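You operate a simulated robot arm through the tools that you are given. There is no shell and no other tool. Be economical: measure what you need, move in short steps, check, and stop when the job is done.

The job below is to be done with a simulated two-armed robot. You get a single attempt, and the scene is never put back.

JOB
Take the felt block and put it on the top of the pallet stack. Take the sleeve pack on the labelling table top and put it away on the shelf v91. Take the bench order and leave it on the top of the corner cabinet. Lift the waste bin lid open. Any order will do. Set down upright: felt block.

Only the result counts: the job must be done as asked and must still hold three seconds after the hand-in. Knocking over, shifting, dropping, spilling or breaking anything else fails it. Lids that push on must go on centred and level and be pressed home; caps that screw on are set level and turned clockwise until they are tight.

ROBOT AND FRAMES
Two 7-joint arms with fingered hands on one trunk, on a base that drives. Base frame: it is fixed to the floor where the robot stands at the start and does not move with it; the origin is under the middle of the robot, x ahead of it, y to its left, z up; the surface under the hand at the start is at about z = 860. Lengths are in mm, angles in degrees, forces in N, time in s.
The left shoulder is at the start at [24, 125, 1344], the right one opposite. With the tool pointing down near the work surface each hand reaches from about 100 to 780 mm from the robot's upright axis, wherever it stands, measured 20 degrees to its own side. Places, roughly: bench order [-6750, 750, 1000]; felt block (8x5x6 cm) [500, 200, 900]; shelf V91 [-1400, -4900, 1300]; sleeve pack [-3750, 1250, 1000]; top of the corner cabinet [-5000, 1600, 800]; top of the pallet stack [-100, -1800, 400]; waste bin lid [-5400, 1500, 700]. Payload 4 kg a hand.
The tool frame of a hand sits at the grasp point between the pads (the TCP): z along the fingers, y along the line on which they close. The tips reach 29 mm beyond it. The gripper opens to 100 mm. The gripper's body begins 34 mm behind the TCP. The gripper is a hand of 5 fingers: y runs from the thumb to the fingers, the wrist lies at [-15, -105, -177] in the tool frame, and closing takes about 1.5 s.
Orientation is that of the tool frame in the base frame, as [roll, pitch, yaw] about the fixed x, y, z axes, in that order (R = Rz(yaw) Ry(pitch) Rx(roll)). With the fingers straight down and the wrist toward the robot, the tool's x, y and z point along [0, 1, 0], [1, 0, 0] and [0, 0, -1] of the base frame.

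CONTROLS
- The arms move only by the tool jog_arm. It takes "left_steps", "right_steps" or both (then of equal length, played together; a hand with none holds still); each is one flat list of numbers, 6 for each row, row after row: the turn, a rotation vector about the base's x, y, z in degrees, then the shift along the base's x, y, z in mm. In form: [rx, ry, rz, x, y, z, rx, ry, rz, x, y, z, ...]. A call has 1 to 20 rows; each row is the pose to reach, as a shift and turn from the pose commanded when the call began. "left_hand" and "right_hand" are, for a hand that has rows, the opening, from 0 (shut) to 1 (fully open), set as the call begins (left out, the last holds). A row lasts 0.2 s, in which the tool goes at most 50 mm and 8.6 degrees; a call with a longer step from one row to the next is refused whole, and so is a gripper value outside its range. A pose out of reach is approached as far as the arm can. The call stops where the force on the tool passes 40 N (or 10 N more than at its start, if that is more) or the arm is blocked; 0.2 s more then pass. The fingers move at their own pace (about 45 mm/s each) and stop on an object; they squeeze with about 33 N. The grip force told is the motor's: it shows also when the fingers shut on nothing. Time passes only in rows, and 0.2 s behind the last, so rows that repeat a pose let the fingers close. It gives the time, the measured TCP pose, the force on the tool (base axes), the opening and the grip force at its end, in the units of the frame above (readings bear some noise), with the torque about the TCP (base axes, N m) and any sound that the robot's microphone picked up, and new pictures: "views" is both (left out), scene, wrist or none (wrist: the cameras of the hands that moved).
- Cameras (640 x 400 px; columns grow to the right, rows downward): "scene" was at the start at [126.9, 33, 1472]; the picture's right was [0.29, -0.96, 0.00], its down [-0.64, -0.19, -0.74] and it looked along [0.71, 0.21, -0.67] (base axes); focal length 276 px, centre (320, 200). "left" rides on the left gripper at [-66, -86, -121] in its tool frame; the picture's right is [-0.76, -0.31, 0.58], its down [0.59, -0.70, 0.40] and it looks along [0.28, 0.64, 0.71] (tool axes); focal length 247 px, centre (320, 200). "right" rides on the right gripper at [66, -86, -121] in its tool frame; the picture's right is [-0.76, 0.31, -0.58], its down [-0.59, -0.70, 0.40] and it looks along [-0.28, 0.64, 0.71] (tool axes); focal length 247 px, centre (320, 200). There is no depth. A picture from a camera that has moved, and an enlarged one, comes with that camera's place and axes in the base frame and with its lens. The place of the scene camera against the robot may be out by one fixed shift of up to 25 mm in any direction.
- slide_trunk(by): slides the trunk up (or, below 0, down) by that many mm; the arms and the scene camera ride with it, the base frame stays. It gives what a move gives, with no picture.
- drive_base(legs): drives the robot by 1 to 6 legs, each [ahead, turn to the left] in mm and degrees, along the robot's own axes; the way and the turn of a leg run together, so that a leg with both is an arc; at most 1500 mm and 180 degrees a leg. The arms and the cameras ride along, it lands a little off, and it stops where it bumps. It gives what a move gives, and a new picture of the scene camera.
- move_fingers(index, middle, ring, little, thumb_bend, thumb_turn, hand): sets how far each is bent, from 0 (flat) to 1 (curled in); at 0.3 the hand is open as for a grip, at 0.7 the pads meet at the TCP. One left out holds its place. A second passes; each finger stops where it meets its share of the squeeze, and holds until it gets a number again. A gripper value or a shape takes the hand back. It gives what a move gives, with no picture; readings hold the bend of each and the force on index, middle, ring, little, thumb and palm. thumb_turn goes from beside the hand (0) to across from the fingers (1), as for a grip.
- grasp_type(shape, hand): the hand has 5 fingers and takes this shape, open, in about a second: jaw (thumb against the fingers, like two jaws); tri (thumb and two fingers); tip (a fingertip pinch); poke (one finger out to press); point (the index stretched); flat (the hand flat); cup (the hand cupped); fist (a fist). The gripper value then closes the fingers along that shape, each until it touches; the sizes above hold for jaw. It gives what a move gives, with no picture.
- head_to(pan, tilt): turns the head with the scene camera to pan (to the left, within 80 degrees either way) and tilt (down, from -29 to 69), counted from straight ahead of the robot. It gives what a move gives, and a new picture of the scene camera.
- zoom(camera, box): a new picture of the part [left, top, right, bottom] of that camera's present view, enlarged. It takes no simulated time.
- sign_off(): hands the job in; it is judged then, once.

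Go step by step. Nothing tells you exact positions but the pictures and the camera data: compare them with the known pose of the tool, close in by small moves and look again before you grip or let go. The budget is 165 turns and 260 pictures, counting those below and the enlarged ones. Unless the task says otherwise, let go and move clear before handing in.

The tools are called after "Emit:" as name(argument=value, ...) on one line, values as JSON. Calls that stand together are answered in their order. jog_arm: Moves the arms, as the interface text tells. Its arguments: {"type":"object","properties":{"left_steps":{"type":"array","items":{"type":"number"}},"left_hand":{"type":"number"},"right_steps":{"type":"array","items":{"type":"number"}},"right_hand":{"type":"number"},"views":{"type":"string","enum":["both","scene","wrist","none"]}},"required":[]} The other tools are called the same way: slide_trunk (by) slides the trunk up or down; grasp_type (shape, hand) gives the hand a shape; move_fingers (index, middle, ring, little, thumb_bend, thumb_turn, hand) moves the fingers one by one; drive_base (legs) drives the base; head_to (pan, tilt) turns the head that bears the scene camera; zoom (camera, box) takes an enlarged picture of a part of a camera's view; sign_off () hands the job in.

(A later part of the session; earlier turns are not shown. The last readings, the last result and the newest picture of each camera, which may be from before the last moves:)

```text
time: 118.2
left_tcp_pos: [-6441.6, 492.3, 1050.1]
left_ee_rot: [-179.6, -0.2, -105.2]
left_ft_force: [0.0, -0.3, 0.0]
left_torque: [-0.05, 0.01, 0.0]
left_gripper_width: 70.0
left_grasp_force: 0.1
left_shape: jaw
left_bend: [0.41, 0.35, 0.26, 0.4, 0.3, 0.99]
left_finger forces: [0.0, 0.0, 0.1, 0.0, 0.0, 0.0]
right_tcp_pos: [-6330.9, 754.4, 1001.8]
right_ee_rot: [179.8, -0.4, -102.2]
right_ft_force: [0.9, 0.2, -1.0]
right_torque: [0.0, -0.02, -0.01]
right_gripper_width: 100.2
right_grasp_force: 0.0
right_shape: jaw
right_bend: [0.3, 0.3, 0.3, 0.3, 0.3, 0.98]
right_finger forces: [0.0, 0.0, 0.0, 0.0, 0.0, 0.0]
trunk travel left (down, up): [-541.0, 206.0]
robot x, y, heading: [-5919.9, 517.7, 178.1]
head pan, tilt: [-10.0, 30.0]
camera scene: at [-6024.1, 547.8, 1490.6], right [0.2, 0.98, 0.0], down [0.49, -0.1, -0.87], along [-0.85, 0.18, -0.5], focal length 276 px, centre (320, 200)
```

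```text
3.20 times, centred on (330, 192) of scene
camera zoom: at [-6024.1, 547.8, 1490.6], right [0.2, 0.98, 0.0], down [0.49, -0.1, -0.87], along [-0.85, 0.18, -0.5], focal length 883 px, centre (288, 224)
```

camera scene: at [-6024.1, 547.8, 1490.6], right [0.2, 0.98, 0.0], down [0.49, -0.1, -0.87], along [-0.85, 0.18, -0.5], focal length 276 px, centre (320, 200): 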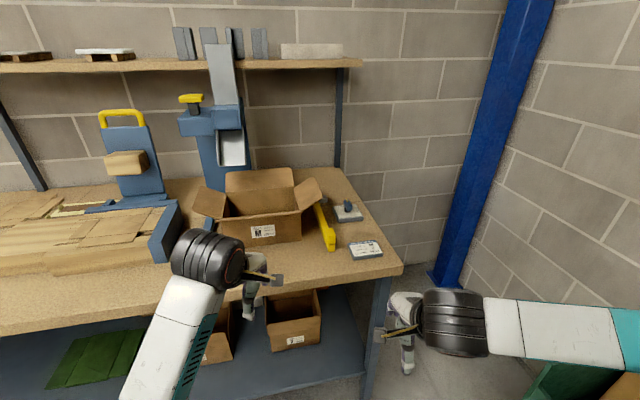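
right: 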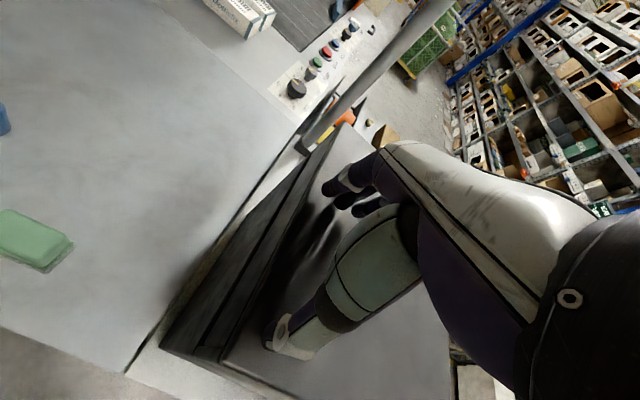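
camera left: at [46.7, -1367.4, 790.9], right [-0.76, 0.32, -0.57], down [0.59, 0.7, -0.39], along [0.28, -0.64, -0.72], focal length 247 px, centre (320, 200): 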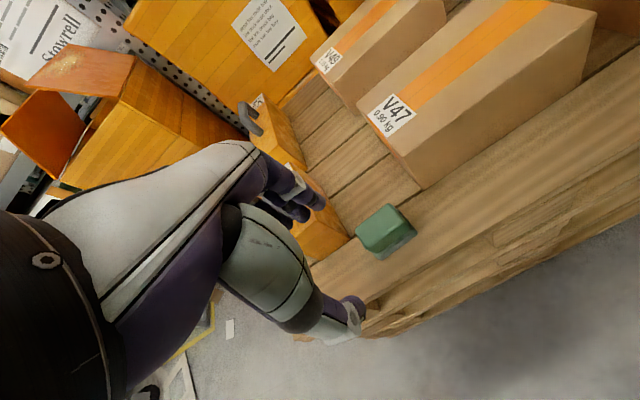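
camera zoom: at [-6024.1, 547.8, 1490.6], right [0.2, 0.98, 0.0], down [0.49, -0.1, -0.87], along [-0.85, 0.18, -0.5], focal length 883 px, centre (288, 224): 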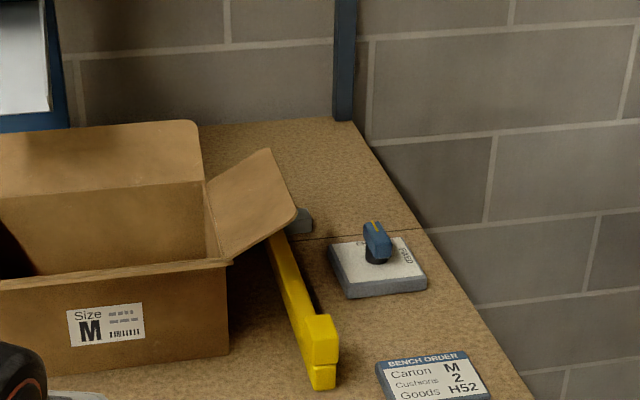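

The card headed "BENCH ORDER" is the thing to take; it lies at about [-6665, 845]. I'll pull the left hand back, drive a bit closer and bring the right hand over the card.

Emit:
jog_arm(left_steps=[0, 0, 3, 40, 0, 20, 0, 0, 6, 80, 0, 40, 0, 0, 9, 110, 0, 60, 0, 0, 12, 140, -20, 80], right_steps=[0, 0, 3, 0, 0, 30, 0, 0, 6, 0, 0, 60, 0, 0, 9, 0, 0, 80, 0, 0, 12, 0, 0, 100], views="none")

Emit:
drive_base(legs=[[180, 0]])

```text
time: 119.3
left_tcp_pos: [-6323.4, 411.1, 1130.9]
left_ee_rot: [176.7, -12.0, -89.6]
left_ft_force: [-0.8, -0.4, -0.2]
left_torque: [-0.04, 0.02, 0.03]
left_gripper_width: 70.3
left_grasp_force: 0.0
left_shape: jaw
left_bend: [0.41, 0.35, 0.26, 0.41, 0.3, 0.99]
left_finger forces: [0.1, 0.0, 0.1, 0.0, 0.0, 0.0]
right_tcp_pos: [-6330.4, 752.9, 1101.8]
right_ee_rot: [179.7, -0.4, -90.2]
right_ft_force: [-0.1, 0.1, -0.1]
right_torque: [0.0, 0.0, 0.02]
right_gripper_width: 99.9
right_grasp_force: 0.1
right_shape: jaw
right_bend: [0.3, 0.3, 0.3, 0.3, 0.3, 0.98]
right_finger forces: [0.0, 0.1, 0.0, 0.0, 0.1, 0.0]
trunk travel left (down, up): [-541.0, 206.0]
robot x, y, heading: [-5918.5, 519.3, 178.5]
head pan, tilt: [-10.0, 30.0]
stopped in row 4 (left hand): the arm was blocked; the commanded pose is now the measured one
```

```text
time: 120.8
left_tcp_pos: [-6503.6, 415.6, 1129.7]
left_ee_rot: [177.0, -11.9, -89.8]
left_ft_force: [0.4, 0.2, -0.1]
left_torque: [-0.05, -0.04, 0.0]
left_gripper_width: 69.8
left_grasp_force: 0.0
left_shape: jaw
left_bend: [0.41, 0.35, 0.26, 0.41, 0.3, 0.99]
left_finger forces: [0.0, 0.0, 0.2, 0.0, 0.1, 0.0]
right_tcp_pos: [-6510.3, 757.3, 1100.7]
right_ee_rot: [179.8, -0.5, -90.0]
right_ft_force: [-0.8, 0.0, -0.6]
right_torque: [0.01, -0.02, -0.03]
right_gripper_width: 100.2
right_grasp_force: 0.1
right_shape: jaw
right_bend: [0.3, 0.3, 0.3, 0.3, 0.3, 0.98]
right_finger forces: [0.1, 0.0, 0.0, 0.0, 0.0, 0.0]
trunk travel left (down, up): [-541.0, 206.0]
robot x, y, heading: [-6101.2, 524.7, 178.5]
head pan, tilt: [-10.0, 30.0]
camera scene: at [-6204.8, 552.4, 1490.5], right [0.2, 0.98, 0.0], down [0.49, -0.1, -0.87], along [-0.85, 0.17, -0.5], focal length 276 px, centre (320, 200)
```

scene: 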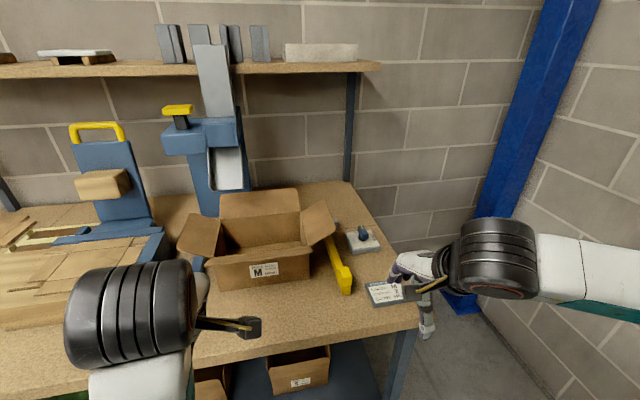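

Take the right wrist camera's view of the card.

Emit:
zoom(camera="right", box=[0, 0, 640, 400])

```text
1.00 times, centred on (320, 200) of right (not enlarged: the box is as wide or as high as the picture)
camera zoom: at [-6424.1, 693.6, 1221.6], right [-0.3, 0.76, 0.57], down [0.7, 0.59, -0.41], along [-0.64, 0.28, -0.71], focal length 247 px, centre (320, 200)
```

zoom: 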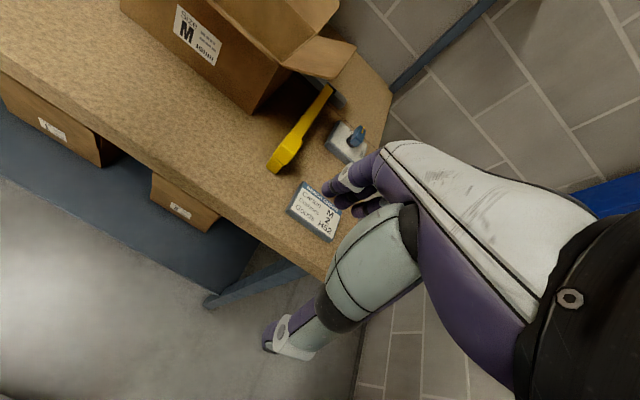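

The card is about 90 × 66 mm, aligned with the bench, centred near [-6686, 822]. Move the right hand above it.

Emit:
jog_arm(right_steps=[0, 0, 0, -40, 15, -10, 0, 0, 0, -80, 30, -20, 0, 0, 0, -120, 45, -40, 0, 0, 0, -150, 58, -65, 0, 0, 0, -176, 65, -100, 0, 0, 0, -176, 65, -100], right_hand=1)

```text
time: 122.2
left_tcp_pos: [-6500.6, 414.3, 1130.3]
left_ee_rot: [176.8, -12.0, -89.8]
left_ft_force: [0.2, 0.4, -0.1]
left_torque: [0.02, 0.02, -0.02]
left_gripper_width: 70.0
left_grasp_force: 0.1
left_shape: jaw
left_bend: [0.41, 0.35, 0.26, 0.41, 0.3, 0.99]
left_finger forces: [0.0, 0.0, 0.0, 0.0, 0.1, 0.0]
right_tcp_pos: [-6683.6, 821.4, 1000.0]
right_ee_rot: [179.7, -0.5, -90.0]
right_ft_force: [-0.1, -0.2, -0.8]
right_torque: [0.03, 0.06, 0.01]
right_gripper_width: 99.9
right_grasp_force: 0.1
right_shape: jaw
right_bend: [0.3, 0.3, 0.3, 0.3, 0.3, 0.98]
right_finger forces: [0.0, 0.1, 0.0, 0.1, 0.0, 0.0]
trunk travel left (down, up): [-541.0, 206.0]
robot x, y, heading: [-6099.5, 524.9, 178.5]
head pan, tilt: [-10.0, 30.0]
camera scene: at [-6202.8, 552.4, 1490.7], right [0.2, 0.98, 0.0], down [0.49, -0.1, -0.87], along [-0.85, 0.17, -0.5], focal length 276 px, centre (320, 200)
camera right: at [-6597.8, 756.5, 1120.1], right [-0.3, 0.76, 0.57], down [0.7, 0.59, -0.41], along [-0.65, 0.28, -0.71], focal length 247 px, centre (320, 200)
```

scene: 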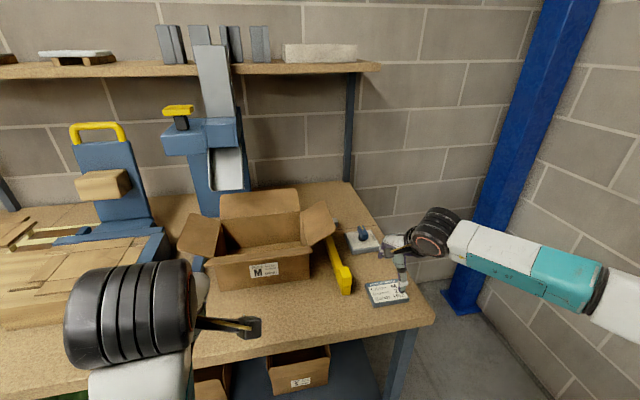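
right: 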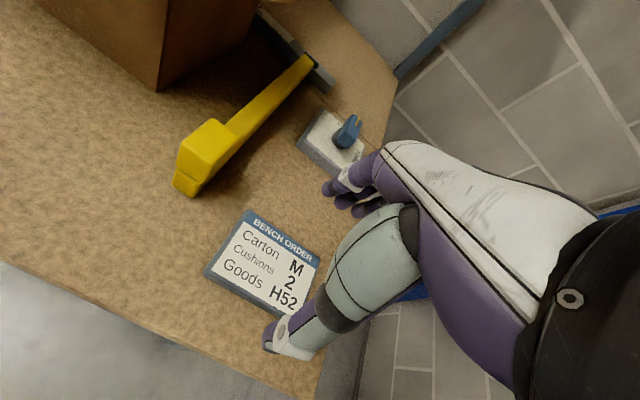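

Card centre is about [-6697, 821]. Shift and lower, then look again.

Emit:
jog_arm(right_steps=[0, 0, 0, -12, 0, -30, 0, 0, 0, -12, 0, -60], views="wrist")

```text
time: 122.8
left_tcp_pos: [-6502.8, 414.9, 1131.5]
left_ee_rot: [176.8, -11.9, -89.9]
left_ft_force: [0.1, -0.4, 0.4]
left_torque: [0.01, 0.02, 0.02]
left_gripper_width: 70.0
left_grasp_force: 0.0
left_shape: jaw
left_bend: [0.41, 0.35, 0.26, 0.41, 0.3, 0.99]
left_finger forces: [0.0, 0.0, 0.1, 0.0, 0.0, 0.0]
right_tcp_pos: [-6696.6, 822.7, 938.0]
right_ee_rot: [179.7, -0.5, -89.9]
right_ft_force: [-0.7, -0.2, 0.5]
right_torque: [0.0, 0.01, 0.01]
right_gripper_width: 100.1
right_grasp_force: 0.0
right_shape: jaw
right_bend: [0.3, 0.3, 0.3, 0.3, 0.3, 0.98]
right_finger forces: [0.0, 0.1, 0.0, 0.0, 0.0, 0.0]
trunk travel left (down, up): [-541.0, 206.0]
robot x, y, heading: [-6102.8, 529.5, 178.6]
head pan, tilt: [-10.0, 30.0]
camera right: at [-6610.8, 758.8, 1060.3], right [-0.3, 0.76, 0.57], down [0.7, 0.59, -0.41], along [-0.65, 0.28, -0.71], focal length 247 px, centre (320, 200)
```

right: 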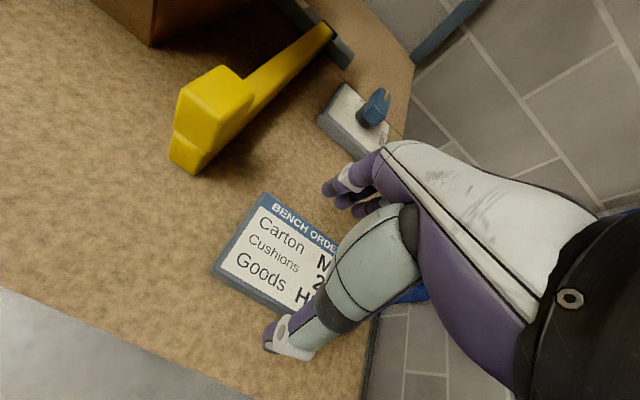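

Aligned. Descend gently until tips are about at the bench.

Emit:
jog_arm(right_steps=[0, 0, 0, -1, 0, -5, 0, 0, 0, -1, 0, -10, 0, 0, 0, -1, 0, -15, 0, 0, 0, -1, 0, -20], views="wrist")

```text
time: 123.8
left_tcp_pos: [-6502.6, 414.4, 1130.0]
left_ee_rot: [176.8, -11.9, -89.7]
left_ft_force: [1.1, 0.5, -0.6]
left_torque: [0.06, 0.02, 0.01]
left_gripper_width: 70.1
left_grasp_force: 0.0
left_shape: jaw
left_bend: [0.41, 0.35, 0.26, 0.41, 0.3, 0.99]
left_finger forces: [0.0, 0.0, 0.0, 0.0, 0.1, 0.0]
right_tcp_pos: [-6697.6, 822.1, 919.2]
right_ee_rot: [179.7, -0.4, -90.2]
right_ft_force: [0.1, -0.8, 0.3]
right_torque: [-0.01, 0.03, 0.01]
right_gripper_width: 100.2
right_grasp_force: 0.1
right_shape: jaw
right_bend: [0.3, 0.3, 0.3, 0.3, 0.3, 0.98]
right_finger forces: [0.0, 0.0, 0.1, 0.0, 0.1, 0.0]
trunk travel left (down, up): [-541.0, 206.0]
robot x, y, heading: [-6098.2, 524.2, 178.4]
head pan, tilt: [-10.0, 30.0]
camera right: at [-6611.5, 759.0, 1040.7], right [-0.3, 0.76, 0.57], down [0.7, 0.59, -0.41], along [-0.64, 0.28, -0.71], focal length 247 px, centre (320, 200)
```

right: 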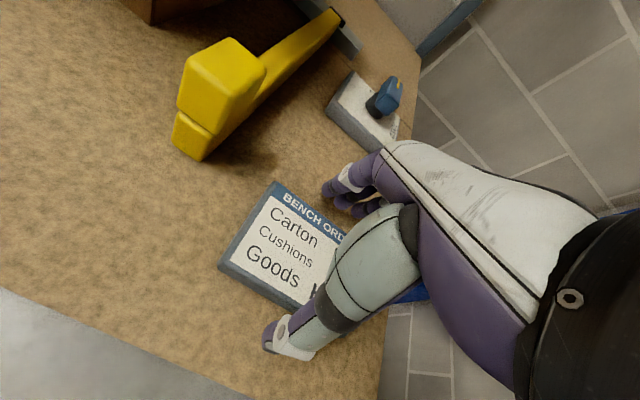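

No contact yet; continue down in small steps.

Emit:
jog_arm(right_steps=[0, 0, 0, -1, 0, -4, 0, 0, 0, -1, 0, -8, 0, 0, 0, -1, 0, -12, 0, 0, 0, -1, 0, -16], views="wrist")

```text
time: 124.8
left_tcp_pos: [-6501.3, 414.3, 1130.8]
left_ee_rot: [176.7, -11.9, -89.7]
left_ft_force: [0.8, 0.8, -0.7]
left_torque: [0.01, 0.01, -0.02]
left_gripper_width: 69.9
left_grasp_force: 0.1
left_shape: jaw
left_bend: [0.41, 0.35, 0.26, 0.41, 0.3, 0.99]
left_finger forces: [0.0, 0.0, 0.0, 0.0, 0.1, 0.1]
right_tcp_pos: [-6701.3, 822.1, 908.1]
right_ee_rot: [179.4, -0.4, -90.0]
right_ft_force: [-2.0, 0.4, 15.9]
right_torque: [-0.02, -0.93, -0.02]
right_gripper_width: 100.0
right_grasp_force: 0.0
right_shape: jaw
right_bend: [0.3, 0.3, 0.3, 0.3, 0.28, 0.98]
right_finger forces: [0.0, 0.0, 0.1, 0.0, 15.6, 0.0]
trunk travel left (down, up): [-541.0, 206.0]
robot x, y, heading: [-6104.9, 524.2, 178.7]
head pan, tilt: [-10.0, 30.0]
camera right: at [-6613.3, 758.1, 1029.0], right [-0.3, 0.76, 0.57], down [0.7, 0.58, -0.41], along [-0.65, 0.28, -0.71], focal length 247 px, centre (320, 200)
```

right: 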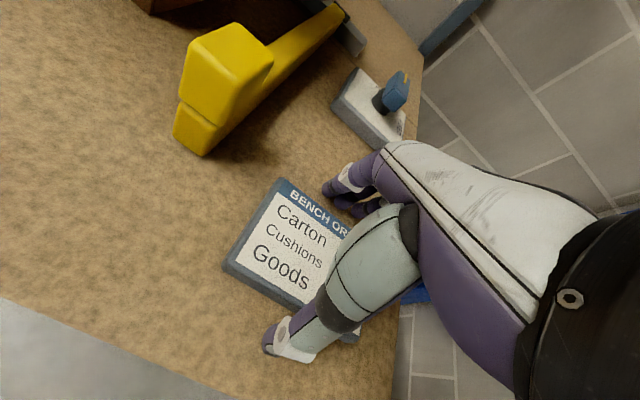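

Thumb tip touches the bench. Raise 3 mm, recentre slightly, and close on the card.

Emit:
jog_arm(right_steps=[0, 0, 0, 4, 0, 3, 0, 0, 0, 5, 0, 3], views="none")

Emit:
jog_arm(right_steps=[0, 0, 0, 0, 0, 0, 0, 0, 0, 0, 0, 0, 0, 0, 0, 0, 0, 0, 0, 0, 0, 0, 0, 0, 0, 0, 0, 0, 0, 0, 0, 0, 0, 0, 0, 0, 0, 0, 0, 0, 0, 0], right_hand=0, views="wrist")

```text
time: 125.4
left_tcp_pos: [-6503.0, 414.2, 1131.6]
left_ee_rot: [176.8, -11.9, -89.7]
left_ft_force: [-0.1, -0.1, 0.2]
left_torque: [0.0, -0.01, -0.02]
left_gripper_width: 69.9
left_grasp_force: 0.0
left_shape: jaw
left_bend: [0.41, 0.35, 0.26, 0.41, 0.3, 0.99]
left_finger forces: [0.1, 0.0, 0.1, 0.0, 0.0, 0.1]
right_tcp_pos: [-6694.8, 821.4, 908.7]
right_ee_rot: [179.6, -0.5, -90.0]
right_ft_force: [-5.4, 0.2, 12.4]
right_torque: [-0.06, -0.63, 0.01]
right_gripper_width: 98.7
right_grasp_force: 0.0
right_shape: jaw
right_bend: [0.3, 0.3, 0.3, 0.3, 0.31, 0.98]
right_finger forces: [0.1, 0.0, 0.0, 0.0, 12.9, 0.0]
trunk travel left (down, up): [-541.0, 206.0]
robot x, y, heading: [-6099.3, 522.2, 178.6]
head pan, tilt: [-10.0, 30.0]
```

```text
time: 127.0
left_tcp_pos: [-6500.9, 413.3, 1130.8]
left_ee_rot: [176.8, -12.0, -89.8]
left_ft_force: [0.5, 0.2, 0.2]
left_torque: [0.0, 0.02, -0.01]
left_gripper_width: 70.0
left_grasp_force: 0.1
left_shape: jaw
left_bend: [0.41, 0.35, 0.26, 0.41, 0.3, 0.99]
left_finger forces: [0.1, 0.0, 0.0, 0.0, 0.1, 0.0]
right_tcp_pos: [-6692.4, 823.4, 908.8]
right_ee_rot: [179.7, -0.3, -90.0]
right_ft_force: [1.7, -0.2, 13.0]
right_torque: [0.03, -0.38, 0.08]
right_gripper_width: 69.2
right_grasp_force: 33.0
right_shape: jaw
right_bend: [0.43, 0.44, 0.74, 0.54, 0.3, 0.98]
right_finger forces: [15.4, 12.6, 3.8, 0.1, 35.4, 0.0]
trunk travel left (down, up): [-541.0, 206.0]
robot x, y, heading: [-6100.3, 522.7, 178.4]
head pan, tilt: [-10.0, 30.0]
camera right: at [-6606.8, 758.3, 1030.0], right [-0.3, 0.76, 0.57], down [0.7, 0.59, -0.41], along [-0.65, 0.28, -0.71], focal length 247 px, centre (320, 200)
```

right: 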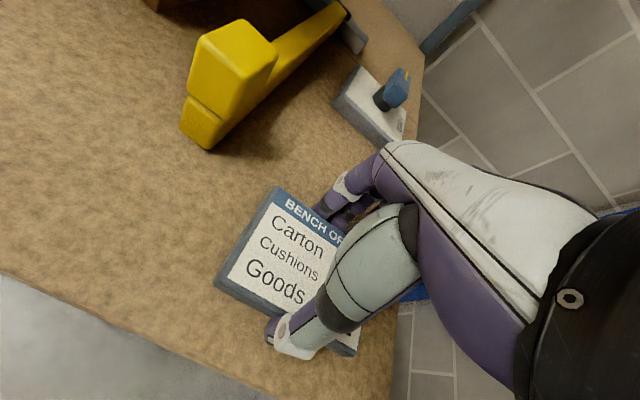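

Gripped at 69 mm width. Lift and check the card comes along.

Emit:
jog_arm(right_steps=[0, 0, 0, 0, 0, 15, 0, 0, 0, 0, 0, 40, 0, 0, 0, 0, 0, 80, 0, 0, 0, 0, 0, 120, 0, 0, 0, 0, 0, 160], views="wrist")

```text
time: 128.2
left_tcp_pos: [-6501.9, 415.2, 1131.1]
left_ee_rot: [176.8, -12.0, -89.7]
left_ft_force: [0.1, 0.5, 0.1]
left_torque: [-0.03, -0.01, 0.02]
left_gripper_width: 70.3
left_grasp_force: 0.1
left_shape: jaw
left_bend: [0.41, 0.35, 0.26, 0.41, 0.3, 0.99]
left_finger forces: [0.1, 0.0, 0.0, 0.0, 0.0, 0.0]
right_tcp_pos: [-6693.9, 823.0, 1067.5]
right_ee_rot: [179.8, -0.4, -90.0]
right_ft_force: [0.3, -0.6, -0.6]
right_torque: [0.02, 0.02, 0.01]
right_gripper_width: 69.3
right_grasp_force: 33.2
right_shape: jaw
right_bend: [0.43, 0.44, 0.74, 0.54, 0.31, 0.98]
right_finger forces: [18.1, 7.9, 4.0, 0.0, 30.2, 0.0]
trunk travel left (down, up): [-541.0, 206.0]
robot x, y, heading: [-6097.7, 519.8, 178.6]
head pan, tilt: [-10.0, 30.0]
camera right: at [-6607.9, 759.2, 1188.4], right [-0.3, 0.76, 0.57], down [0.7, 0.59, -0.41], along [-0.64, 0.28, -0.71], focal length 247 px, centre (320, 200)
```

right: 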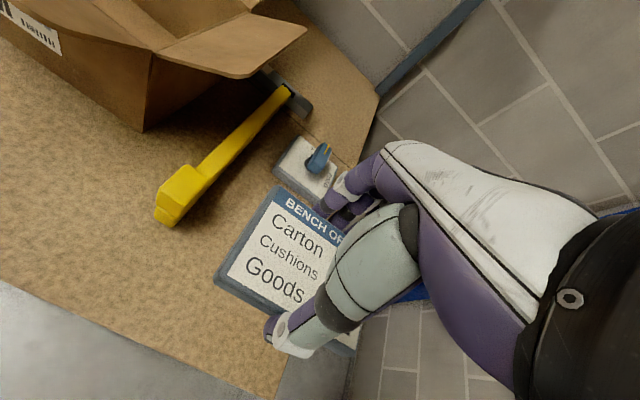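

The card is held. Pull the hand back and reverse from the bench, then face the corner cabinet (north).

Emit:
jog_arm(right_steps=[0, 0, 0, 45, -10, 10, 0, 0, 0, 90, -20, 20, 0, 0, 0, 135, -35, 20, 0, 0, 0, 180, -60, 20], views="none")

Emit:
drive_base(legs=[[-900, 0], [0, -90]])

```text
refused: row 4 steps farther than a row can; nothing moved
```

```text
time: 136.9
left_tcp_pos: [-5303.8, 899.5, 1130.2]
left_ee_rot: [176.8, -12.0, 179.6]
left_ft_force: [-0.4, -0.2, -0.5]
left_torque: [-0.01, -0.03, -0.01]
left_gripper_width: 70.1
left_grasp_force: 0.1
left_shape: jaw
left_bend: [0.41, 0.35, 0.26, 0.41, 0.3, 0.99]
left_finger forces: [0.0, 0.0, 0.0, 0.1, 0.1, 0.1]
right_tcp_pos: [-4893.6, 1087.0, 1066.6]
right_ee_rot: [179.7, -0.5, 179.4]
right_ft_force: [0.7, -0.5, -0.7]
right_torque: [0.03, -0.02, -0.01]
right_gripper_width: 69.1
right_grasp_force: 33.0
right_shape: jaw
right_bend: [0.43, 0.44, 0.74, 0.54, 0.31, 0.98]
right_finger forces: [18.1, 7.9, 4.0, 0.1, 30.0, 0.0]
trunk travel left (down, up): [-541.0, 206.0]
robot x, y, heading: [-5199.7, 497.7, 87.7]
head pan, tilt: [-10.0, 30.0]
camera scene: at [-5163.1, 625.1, 1490.6], right [0.98, -0.21, 0.0], down [-0.11, -0.49, -0.87], along [0.18, 0.85, -0.5], focal length 276 px, centre (320, 200)
```

scene: 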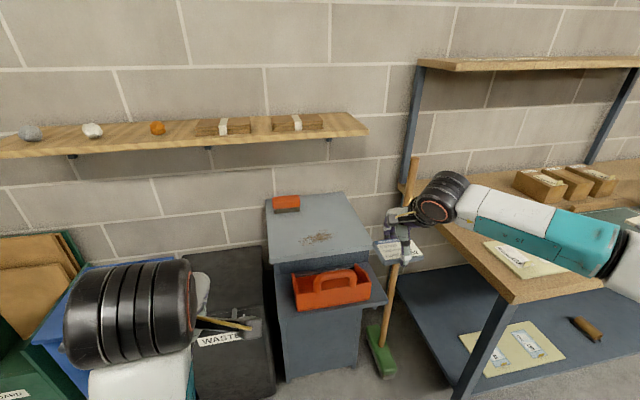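

The cabinet (top about x -5185…-4780, y 1390…1870, z ≈ 800) and the WASTE bin left of it are in view; a broom leans right of the cabinet. Bring the right hand inward first, then drive nearer.

Emit:
jog_arm(right_steps=[0, 0, 0, -40, -27, 10, 0, 0, 0, -80, -54, 20, 0, 0, 0, -120, -81, 30, 0, 0, 0, -160, -108, 40, 0, 0, 0, -200, -135, 50], views="none")

Emit:
zoom(camera="scene", box=[180, 160, 460, 400])

```text
time: 138.1
left_tcp_pos: [-5306.1, 901.3, 1130.5]
left_ee_rot: [176.8, -12.0, 179.6]
left_ft_force: [-0.5, 0.4, 0.4]
left_torque: [-0.02, -0.03, 0.01]
left_gripper_width: 70.2
left_grasp_force: 0.1
left_shape: jaw
left_bend: [0.41, 0.35, 0.26, 0.41, 0.3, 0.99]
left_finger forces: [0.0, 0.0, 0.0, 0.0, 0.0, 0.0]
right_tcp_pos: [-5095.2, 954.6, 1115.9]
right_ee_rot: [179.7, -0.4, 179.4]
right_ft_force: [0.2, 0.2, 0.1]
right_torque: [-0.01, -0.01, 0.01]
right_gripper_width: 69.1
right_grasp_force: 33.2
right_shape: jaw
right_bend: [0.43, 0.44, 0.74, 0.54, 0.31, 0.98]
right_finger forces: [17.9, 8.0, 3.9, 0.0, 29.9, 0.2]
trunk travel left (down, up): [-541.0, 206.0]
robot x, y, heading: [-5198.5, 496.8, 87.8]
head pan, tilt: [-10.0, 30.0]
```

```text
1.67 times, centred on (320, 280) of scene
camera zoom: at [-5164.8, 625.2, 1490.7], right [0.98, -0.21, 0.0], down [-0.1, -0.49, -0.87], along [0.18, 0.85, -0.5], focal length 460 px, centre (320, 67)
```

zoom: 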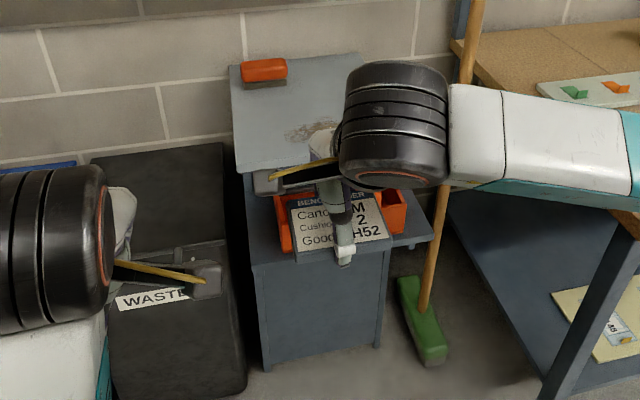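

The cabinet's left part is straight ahead of the right hand, so I'll just drive forward.

Emit:
drive_base(legs=[[420, 0]])

Emit:
zoom(camera="right", box=[0, 0, 640, 400])

```text
time: 140.7
left_tcp_pos: [-5292.3, 1319.9, 1129.5]
left_ee_rot: [176.8, -12.0, 180.0]
left_ft_force: [-0.2, 0.6, -1.0]
left_torque: [0.01, -0.03, -0.02]
left_gripper_width: 70.2
left_grasp_force: 0.1
left_shape: jaw
left_bend: [0.41, 0.35, 0.26, 0.41, 0.3, 0.99]
left_finger forces: [0.0, 0.0, 0.1, 0.0, 0.0, 0.1]
right_tcp_pos: [-5079.8, 1375.6, 1113.9]
right_ee_rot: [179.9, -0.3, 179.6]
right_ft_force: [0.1, 0.1, 0.0]
right_torque: [-0.04, -0.01, 0.0]
right_gripper_width: 69.1
right_grasp_force: 32.5
right_shape: jaw
right_bend: [0.43, 0.44, 0.74, 0.54, 0.31, 0.98]
right_finger forces: [18.1, 8.0, 3.9, 0.0, 29.8, 0.1]
trunk travel left (down, up): [-541.0, 206.0]
robot x, y, heading: [-5184.7, 914.6, 87.9]
head pan, tilt: [-10.0, 30.0]
camera scene: at [-5149.0, 1045.7, 1490.5], right [0.98, -0.21, 0.0], down [-0.1, -0.49, -0.87], along [0.18, 0.85, -0.5], focal length 276 px, centre (320, 200)
```

scene: 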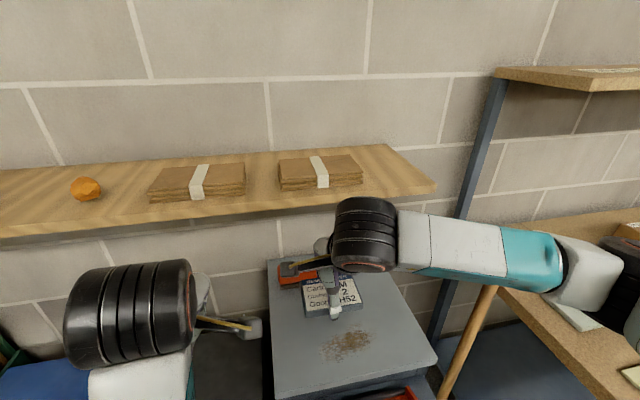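

```text
1.00 times, centred on (320, 200) of right (not enlarged: the box is as wide or as high as the picture)
camera zoom: at [-5146.1, 1290.4, 1235.0], right [0.76, 0.3, 0.57], down [0.58, -0.71, -0.41], along [0.28, 0.64, -0.71], focal length 247 px, centre (320, 200)
```

zoom: 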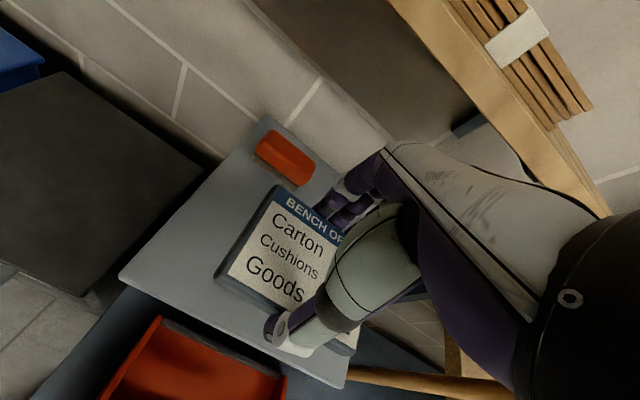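

Target for the card is about [-5050, 1515] on the cabinet top, clear of the red stapler. Move over and down to about 50 mm above.

Emit:
jog_arm(right_steps=[0, 0, 0, 8, 35, -15, 0, 0, 0, 15, 70, -35, 0, 0, 0, 25, 105, -60, 0, 0, 0, 30, 135, -95, 0, 0, 0, 30, 140, -140, 0, 0, 0, 30, 140, -185, 0, 0, 0, 30, 140, -225])

```text
time: 142.2
left_tcp_pos: [-5292.2, 1318.6, 1129.9]
left_ee_rot: [176.9, -12.0, 180.0]
left_ft_force: [-0.5, -0.5, -0.6]
left_torque: [0.02, 0.01, 0.0]
left_gripper_width: 70.1
left_grasp_force: 0.0
left_shape: jaw
left_bend: [0.41, 0.35, 0.26, 0.41, 0.3, 0.99]
left_finger forces: [0.0, 0.0, 0.0, 0.0, 0.0, 0.0]
right_tcp_pos: [-5051.7, 1514.4, 887.0]
right_ee_rot: [179.7, -0.5, 179.6]
right_ft_force: [0.0, -0.3, -0.4]
right_torque: [-0.01, 0.0, -0.01]
right_gripper_width: 69.0
right_grasp_force: 33.0
right_shape: jaw
right_bend: [0.43, 0.44, 0.74, 0.54, 0.31, 0.98]
right_finger forces: [18.1, 8.0, 3.9, 0.0, 29.9, 0.1]
trunk travel left (down, up): [-541.0, 206.0]
robot x, y, heading: [-5185.8, 916.6, 87.9]
head pan, tilt: [-10.0, 30.0]
camera scene: at [-5149.1, 1045.2, 1490.6], right [0.98, -0.21, 0.0], down [-0.1, -0.49, -0.87], along [0.18, 0.85, -0.5], focal length 276 px, centre (320, 200)
camera right: at [-5117.3, 1429.8, 1007.8], right [0.76, 0.3, 0.57], down [0.58, -0.7, -0.41], along [0.28, 0.64, -0.71], focal length 247 px, centre (320, 200)
```

scene: 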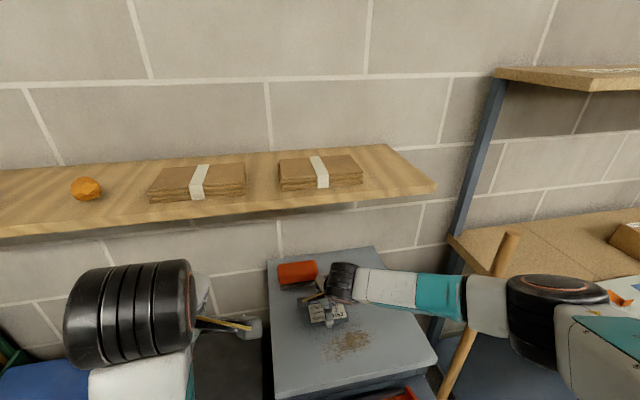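
right: 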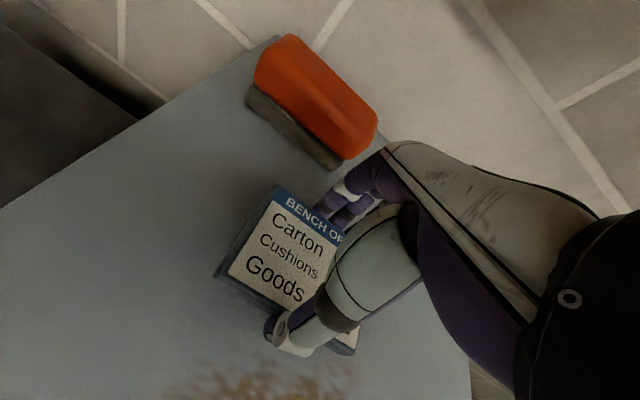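

The elbow is about 10 cm clear of the broom. Lower in small steps to contact.

Emit:
jog_arm(right_steps=[0, 0, 0, 0, 0, -8, 0, 0, 0, 0, 0, -16, 0, 0, 0, 0, 0, -24, 0, 0, 0, 0, 0, -32, 0, 0, 0, 0, 0, -37, 0, 0, 0, 0, 0, -42, 0, 0, 0, 0, 0, -47, 0, 0, 0, 0, 0, -52, 0, 0, 0, 0, 0, -57, 0, 0, 0, 0, 0, -62], views="wrist")

```text
time: 143.2
left_tcp_pos: [-5291.7, 1318.0, 1130.9]
left_ee_rot: [176.8, -12.1, 180.0]
left_ft_force: [-0.2, 0.6, -1.2]
left_torque: [-0.02, 0.02, -0.02]
left_gripper_width: 69.9
left_grasp_force: 0.0
left_shape: jaw
left_bend: [0.41, 0.35, 0.26, 0.41, 0.3, 0.99]
left_finger forces: [0.0, 0.0, 0.1, 0.0, 0.1, 0.1]
right_tcp_pos: [-5053.8, 1522.0, 869.4]
right_ee_rot: [178.7, -1.1, 179.7]
right_ft_force: [0.6, -3.3, 16.8]
right_torque: [-1.24, 0.04, 0.03]
right_gripper_width: 67.8
right_grasp_force: 32.6
right_shape: jaw
right_bend: [0.44, 0.46, 0.75, 0.54, 0.29, 0.98]
right_finger forces: [15.7, 7.0, 3.9, 0.1, 44.4, 0.1]
trunk travel left (down, up): [-541.0, 206.0]
robot x, y, heading: [-5184.2, 913.2, 88.0]
head pan, tilt: [-10.0, 30.0]
stopped in row 4 (right hand): the force on the tool passed its limit at 46 N (the readings are from after the stop); the commanded pose is now the measured one
camera right: at [-5117.9, 1434.4, 989.9], right [0.77, 0.29, 0.57], down [0.58, -0.7, -0.43], along [0.27, 0.66, -0.7], focal length 247 px, centre (320, 200)
```

right: 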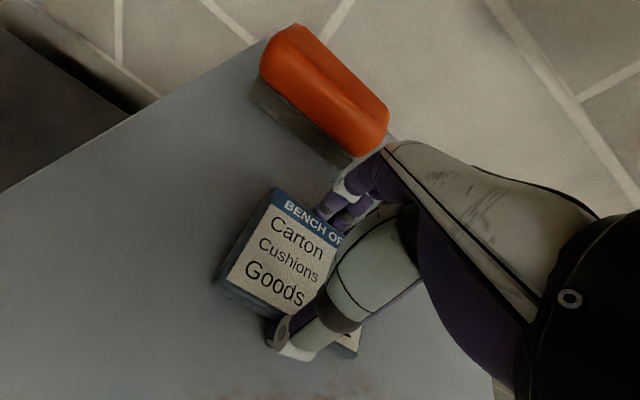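

Thumb and card are on the top (z ≈ 838). Ease up a touch and open the hand.

Emit:
jog_arm(right_steps=[0, 0, 0, 0, -2, 4, 0, 0, 0, 0, -2, 4], views="none")

Emit:
jog_arm(right_steps=[0, 0, 0, 0, 0, 0, 0, 0, 0, 0, 0, 0, 0, 0, 0, 0, 0, 0, 0, 0, 0, 0, 0, 0, 0, 0, 0, 0, 0, 0], right_hand=1, views="wrist")

```text
time: 143.8
left_tcp_pos: [-5293.1, 1319.1, 1130.0]
left_ee_rot: [176.8, -12.1, 180.0]
left_ft_force: [-0.4, -0.6, 0.2]
left_torque: [-0.03, 0.03, 0.04]
left_gripper_width: 70.0
left_grasp_force: 0.1
left_shape: jaw
left_bend: [0.41, 0.35, 0.26, 0.41, 0.3, 0.99]
left_finger forces: [0.0, 0.0, 0.0, 0.0, 0.1, 0.1]
right_tcp_pos: [-5053.2, 1518.3, 870.5]
right_ee_rot: [179.0, -0.8, 179.6]
right_ft_force: [-0.3, -0.1, 1.6]
right_torque: [-0.15, -0.03, 0.0]
right_gripper_width: 68.2
right_grasp_force: 32.9
right_shape: jaw
right_bend: [0.43, 0.45, 0.74, 0.54, 0.31, 0.98]
right_finger forces: [18.0, 8.6, 4.2, 0.1, 33.1, 0.1]
trunk travel left (down, up): [-541.0, 206.0]
robot x, y, heading: [-5183.7, 918.6, 88.2]
head pan, tilt: [-10.0, 30.0]
```

```text
time: 145.0
left_tcp_pos: [-5292.0, 1319.2, 1129.3]
left_ee_rot: [176.9, -12.1, 180.0]
left_ft_force: [0.1, -0.4, -0.5]
left_torque: [-0.03, -0.06, 0.0]
left_gripper_width: 69.9
left_grasp_force: 0.0
left_shape: jaw
left_bend: [0.41, 0.35, 0.26, 0.41, 0.3, 0.99]
left_finger forces: [0.0, 0.0, 0.0, 0.0, 0.0, 0.1]
right_tcp_pos: [-5053.9, 1518.6, 870.3]
right_ee_rot: [179.0, -0.8, 179.7]
right_ft_force: [-0.7, -0.5, 0.0]
right_torque: [0.02, -0.01, 0.02]
right_gripper_width: 99.6
right_grasp_force: 0.0
right_shape: jaw
right_bend: [0.3, 0.3, 0.3, 0.3, 0.3, 0.98]
right_finger forces: [0.0, 0.1, 0.1, 0.1, 0.0, 0.0]
trunk travel left (down, up): [-541.0, 206.0]
robot x, y, heading: [-5186.2, 919.8, 88.4]
head pan, tilt: [-10.0, 30.0]
camera right: at [-5117.5, 1431.4, 991.3], right [0.77, 0.29, 0.57], down [0.58, -0.7, -0.42], along [0.28, 0.65, -0.71], focal length 247 px, centre (320, 200)
```

right: 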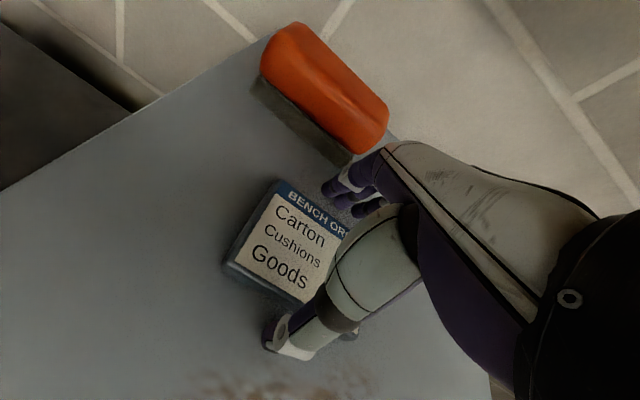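

Released. Lift the hand straight up and back along the way it came, then look down at the waste bin.

Emit:
jog_arm(right_steps=[0, 0, 0, 0, 0, 20, 0, 0, 0, 0, 0, 60, 0, 0, 0, 0, 0, 105, 0, 0, 0, 0, 0, 150, 0, 0, 0, -5, -30, 185, 0, 0, 0, -10, -65, 215, 0, 0, 0, -20, -100, 235, 0, 0, 0, -30, -140, 245], views="none")

Emit:
head_to(pan=15, tilt=50)

```text
time: 146.8
left_tcp_pos: [-5292.5, 1318.3, 1132.1]
left_ee_rot: [176.8, -11.9, 180.0]
left_ft_force: [0.6, 0.1, -0.5]
left_torque: [0.02, 0.0, -0.01]
left_gripper_width: 70.0
left_grasp_force: 0.2
left_shape: jaw
left_bend: [0.41, 0.35, 0.26, 0.41, 0.3, 0.99]
left_finger forces: [0.0, 0.0, 0.0, 0.1, 0.0, 0.1]
right_tcp_pos: [-5081.7, 1378.7, 1115.6]
right_ee_rot: [178.9, -0.9, 179.6]
right_ft_force: [0.4, 0.2, 0.2]
right_torque: [-0.01, 0.01, 0.0]
right_gripper_width: 100.1
right_grasp_force: 0.1
right_shape: jaw
right_bend: [0.3, 0.3, 0.3, 0.3, 0.3, 0.98]
right_finger forces: [0.0, 0.1, 0.0, 0.0, 0.0, 0.0]
trunk travel left (down, up): [-541.0, 206.0]
robot x, y, heading: [-5184.3, 920.0, 88.2]
head pan, tilt: [-10.0, 30.0]
```

```text
time: 147.7
left_tcp_pos: [-5291.7, 1319.1, 1130.7]
left_ee_rot: [176.7, -12.0, 180.0]
left_ft_force: [0.4, 0.1, 0.8]
left_torque: [0.02, -0.01, -0.03]
left_gripper_width: 70.0
left_grasp_force: 0.1
left_shape: jaw
left_bend: [0.41, 0.35, 0.26, 0.41, 0.3, 0.99]
left_finger forces: [0.1, 0.1, 0.1, 0.1, 0.1, 0.0]
right_tcp_pos: [-5081.5, 1379.8, 1115.3]
right_ee_rot: [179.1, -0.9, 179.6]
right_ft_force: [0.0, 0.3, 0.6]
right_torque: [0.0, 0.0, 0.01]
right_gripper_width: 100.0
right_grasp_force: 0.1
right_shape: jaw
right_bend: [0.3, 0.3, 0.3, 0.3, 0.3, 0.98]
right_finger forces: [0.0, 0.1, 0.0, 0.0, 0.0, 0.0]
trunk travel left (down, up): [-541.0, 206.0]
robot x, y, heading: [-5184.1, 915.5, 87.9]
head pan, tilt: [15.0, 50.0]
camera scene: at [-5185.1, 1031.3, 1461.2], right [0.97, 0.23, 0.0], down [0.17, -0.75, -0.64], along [-0.15, 0.63, -0.77], focal length 276 px, centre (320, 200)
```

scene: 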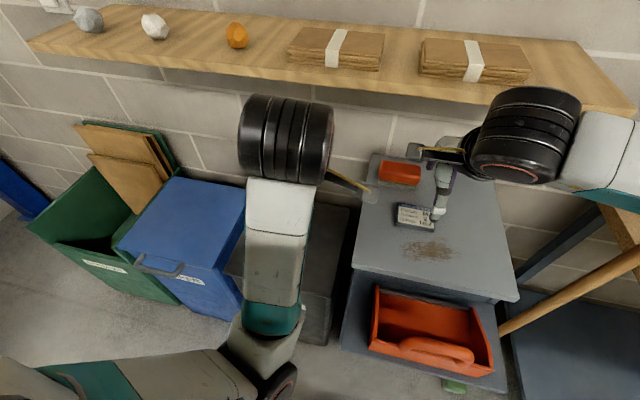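

The card lies well on the cabinet. The waste bin is hidden behind the left arm; check with the left wrist camera.

Emit:
zoom(camera="left", box=[0, 0, 640, 400])

Emit:
zoom(camera="right", box=[0, 0, 640, 400])

```text
1.00 times, centred on (320, 200) of left (not enlarged: the box is as wide or as high as the picture)
camera zoom: at [-5206.0, 1226.8, 1230.3], right [0.62, -0.27, -0.74], down [-0.67, -0.68, -0.3], along [-0.42, 0.68, -0.6], focal length 247 px, centre (320, 200)
```

zoom: 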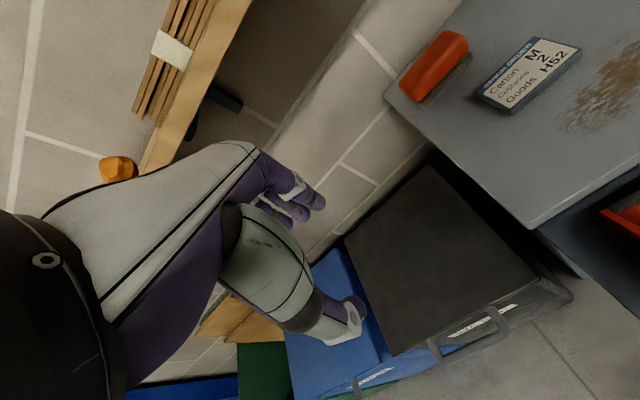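

```text
1.00 times, centred on (320, 200) of right (not enlarged: the box is as wide or as high as the picture)
camera zoom: at [-5146.3, 1292.6, 1235.6], right [0.77, 0.29, 0.57], down [0.58, -0.7, -0.42], along [0.28, 0.65, -0.71], focal length 247 px, centre (320, 200)
```

zoom: 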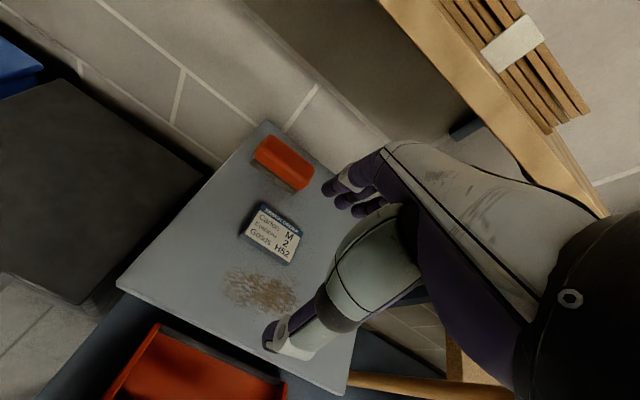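

The waste lid spans about x -5605…-5246, y 1330…1690, z ≈ 620, with a U-handle at its front edge. Zoom in on the handle.

Emit:
zoom(camera="left", box=[380, 250, 590, 380])

Emit:
zoom(camera="scene", box=[110, 160, 350, 310])

```text
3.05 times, centred on (485, 315) of left
camera zoom: at [-5206.0, 1226.8, 1230.3], right [0.62, -0.27, -0.74], down [-0.67, -0.68, -0.3], along [-0.42, 0.68, -0.6], focal length 753 px, centre (-183, -150)
```

zoom: 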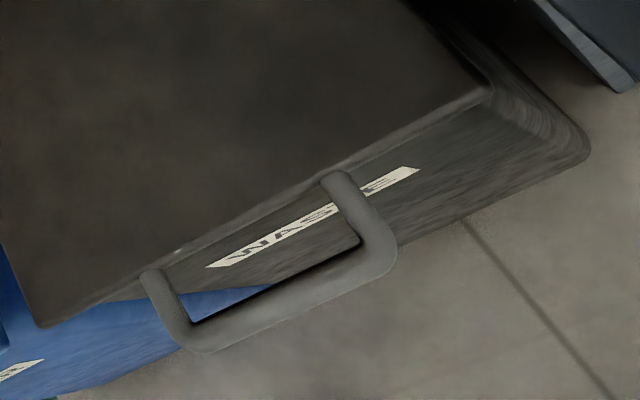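

```text
2.67 times, centred on (230, 235) of scene
camera zoom: at [-5185.1, 1031.3, 1461.2], right [0.97, 0.23, 0.0], down [0.17, -0.75, -0.64], along [-0.15, 0.63, -0.77], focal length 736 px, centre (560, 107)
```

zoom: 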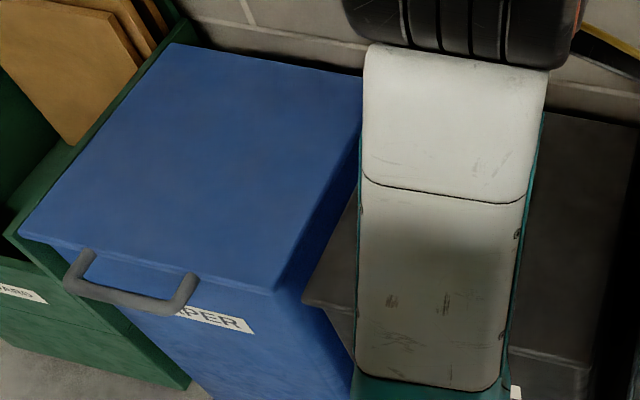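

Plan: cage the round handle bar (≈ [-5428, 1279, 605]) between thumb and fingers from above, then swing it up along the lid's arc. First bring the left hand, levelled, above the bar.

Emit:
jog_arm(left_steps=[-1, -4, 0, -25, -10, -10, -2, -8, 0, -50, -20, -30, -3.2, -12, 0, -75, -30, -60, -3.2, -12, 0, -100, -40, -95, -3.2, -12, 0, -120, -40, -140, -3.2, -12, 0, -136, -40, -185, -3.2, -12, 0, -136, -40, -235, -3.2, -12, 0, -136, -40, -285, -3.2, -12, 0, -136, -40, -335, -3.2, -12, 0, -136, -40, -365], left_hand=0.5)

```text
time: 149.9
left_tcp_pos: [-5428.6, 1276.3, 766.2]
left_ee_rot: [-179.9, 0.0, 179.8]
left_ft_force: [0.1, 0.3, -0.5]
left_torque: [0.03, -0.01, 0.01]
left_gripper_width: 50.3
left_grasp_force: 0.0
left_shape: jaw
left_bend: [0.41, 0.43, 0.74, 0.49, 0.35, 1.0]
left_finger forces: [0.0, 0.0, 0.1, 0.0, 0.0, 0.0]
left hand out of reach, approached as far as the arm can: row 2, 3
right_tcp_pos: [-5082.0, 1379.6, 1115.5]
right_ee_rot: [179.1, -1.0, 179.6]
right_ft_force: [-1.3, 0.5, -0.5]
right_torque: [0.01, 0.0, 0.0]
right_gripper_width: 100.0
right_grasp_force: 0.1
right_shape: jaw
right_bend: [0.3, 0.3, 0.3, 0.3, 0.3, 0.98]
right_finger forces: [0.1, 0.1, 0.0, 0.0, 0.1, 0.0]
trunk travel left (down, up): [-541.0, 206.0]
robot x, y, heading: [-5184.9, 914.0, 87.9]
head pan, tilt: [15.0, 50.0]
camera scene: at [-5185.5, 1031.3, 1461.1], right [0.97, 0.23, 0.0], down [0.17, -0.75, -0.64], along [-0.15, 0.63, -0.77], focal length 276 px, centre (320, 200)
camera left: at [-5365.5, 1191.4, 887.1], right [0.76, -0.31, -0.58], down [-0.59, -0.7, -0.4], along [-0.28, 0.64, -0.71], focal length 247 px, centre (320, 200)
```

scene: 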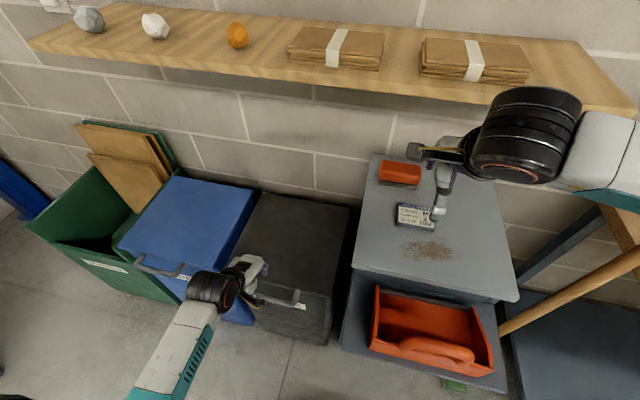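
left: 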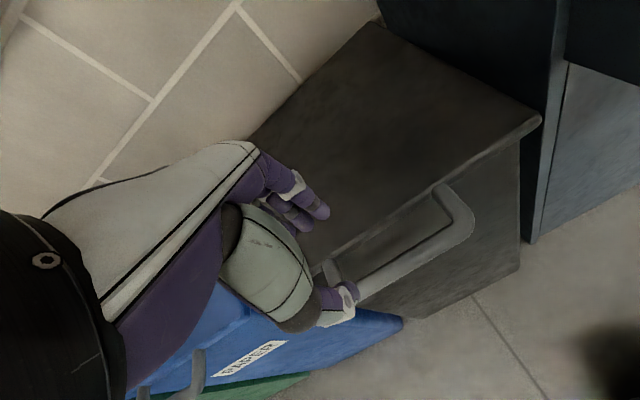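

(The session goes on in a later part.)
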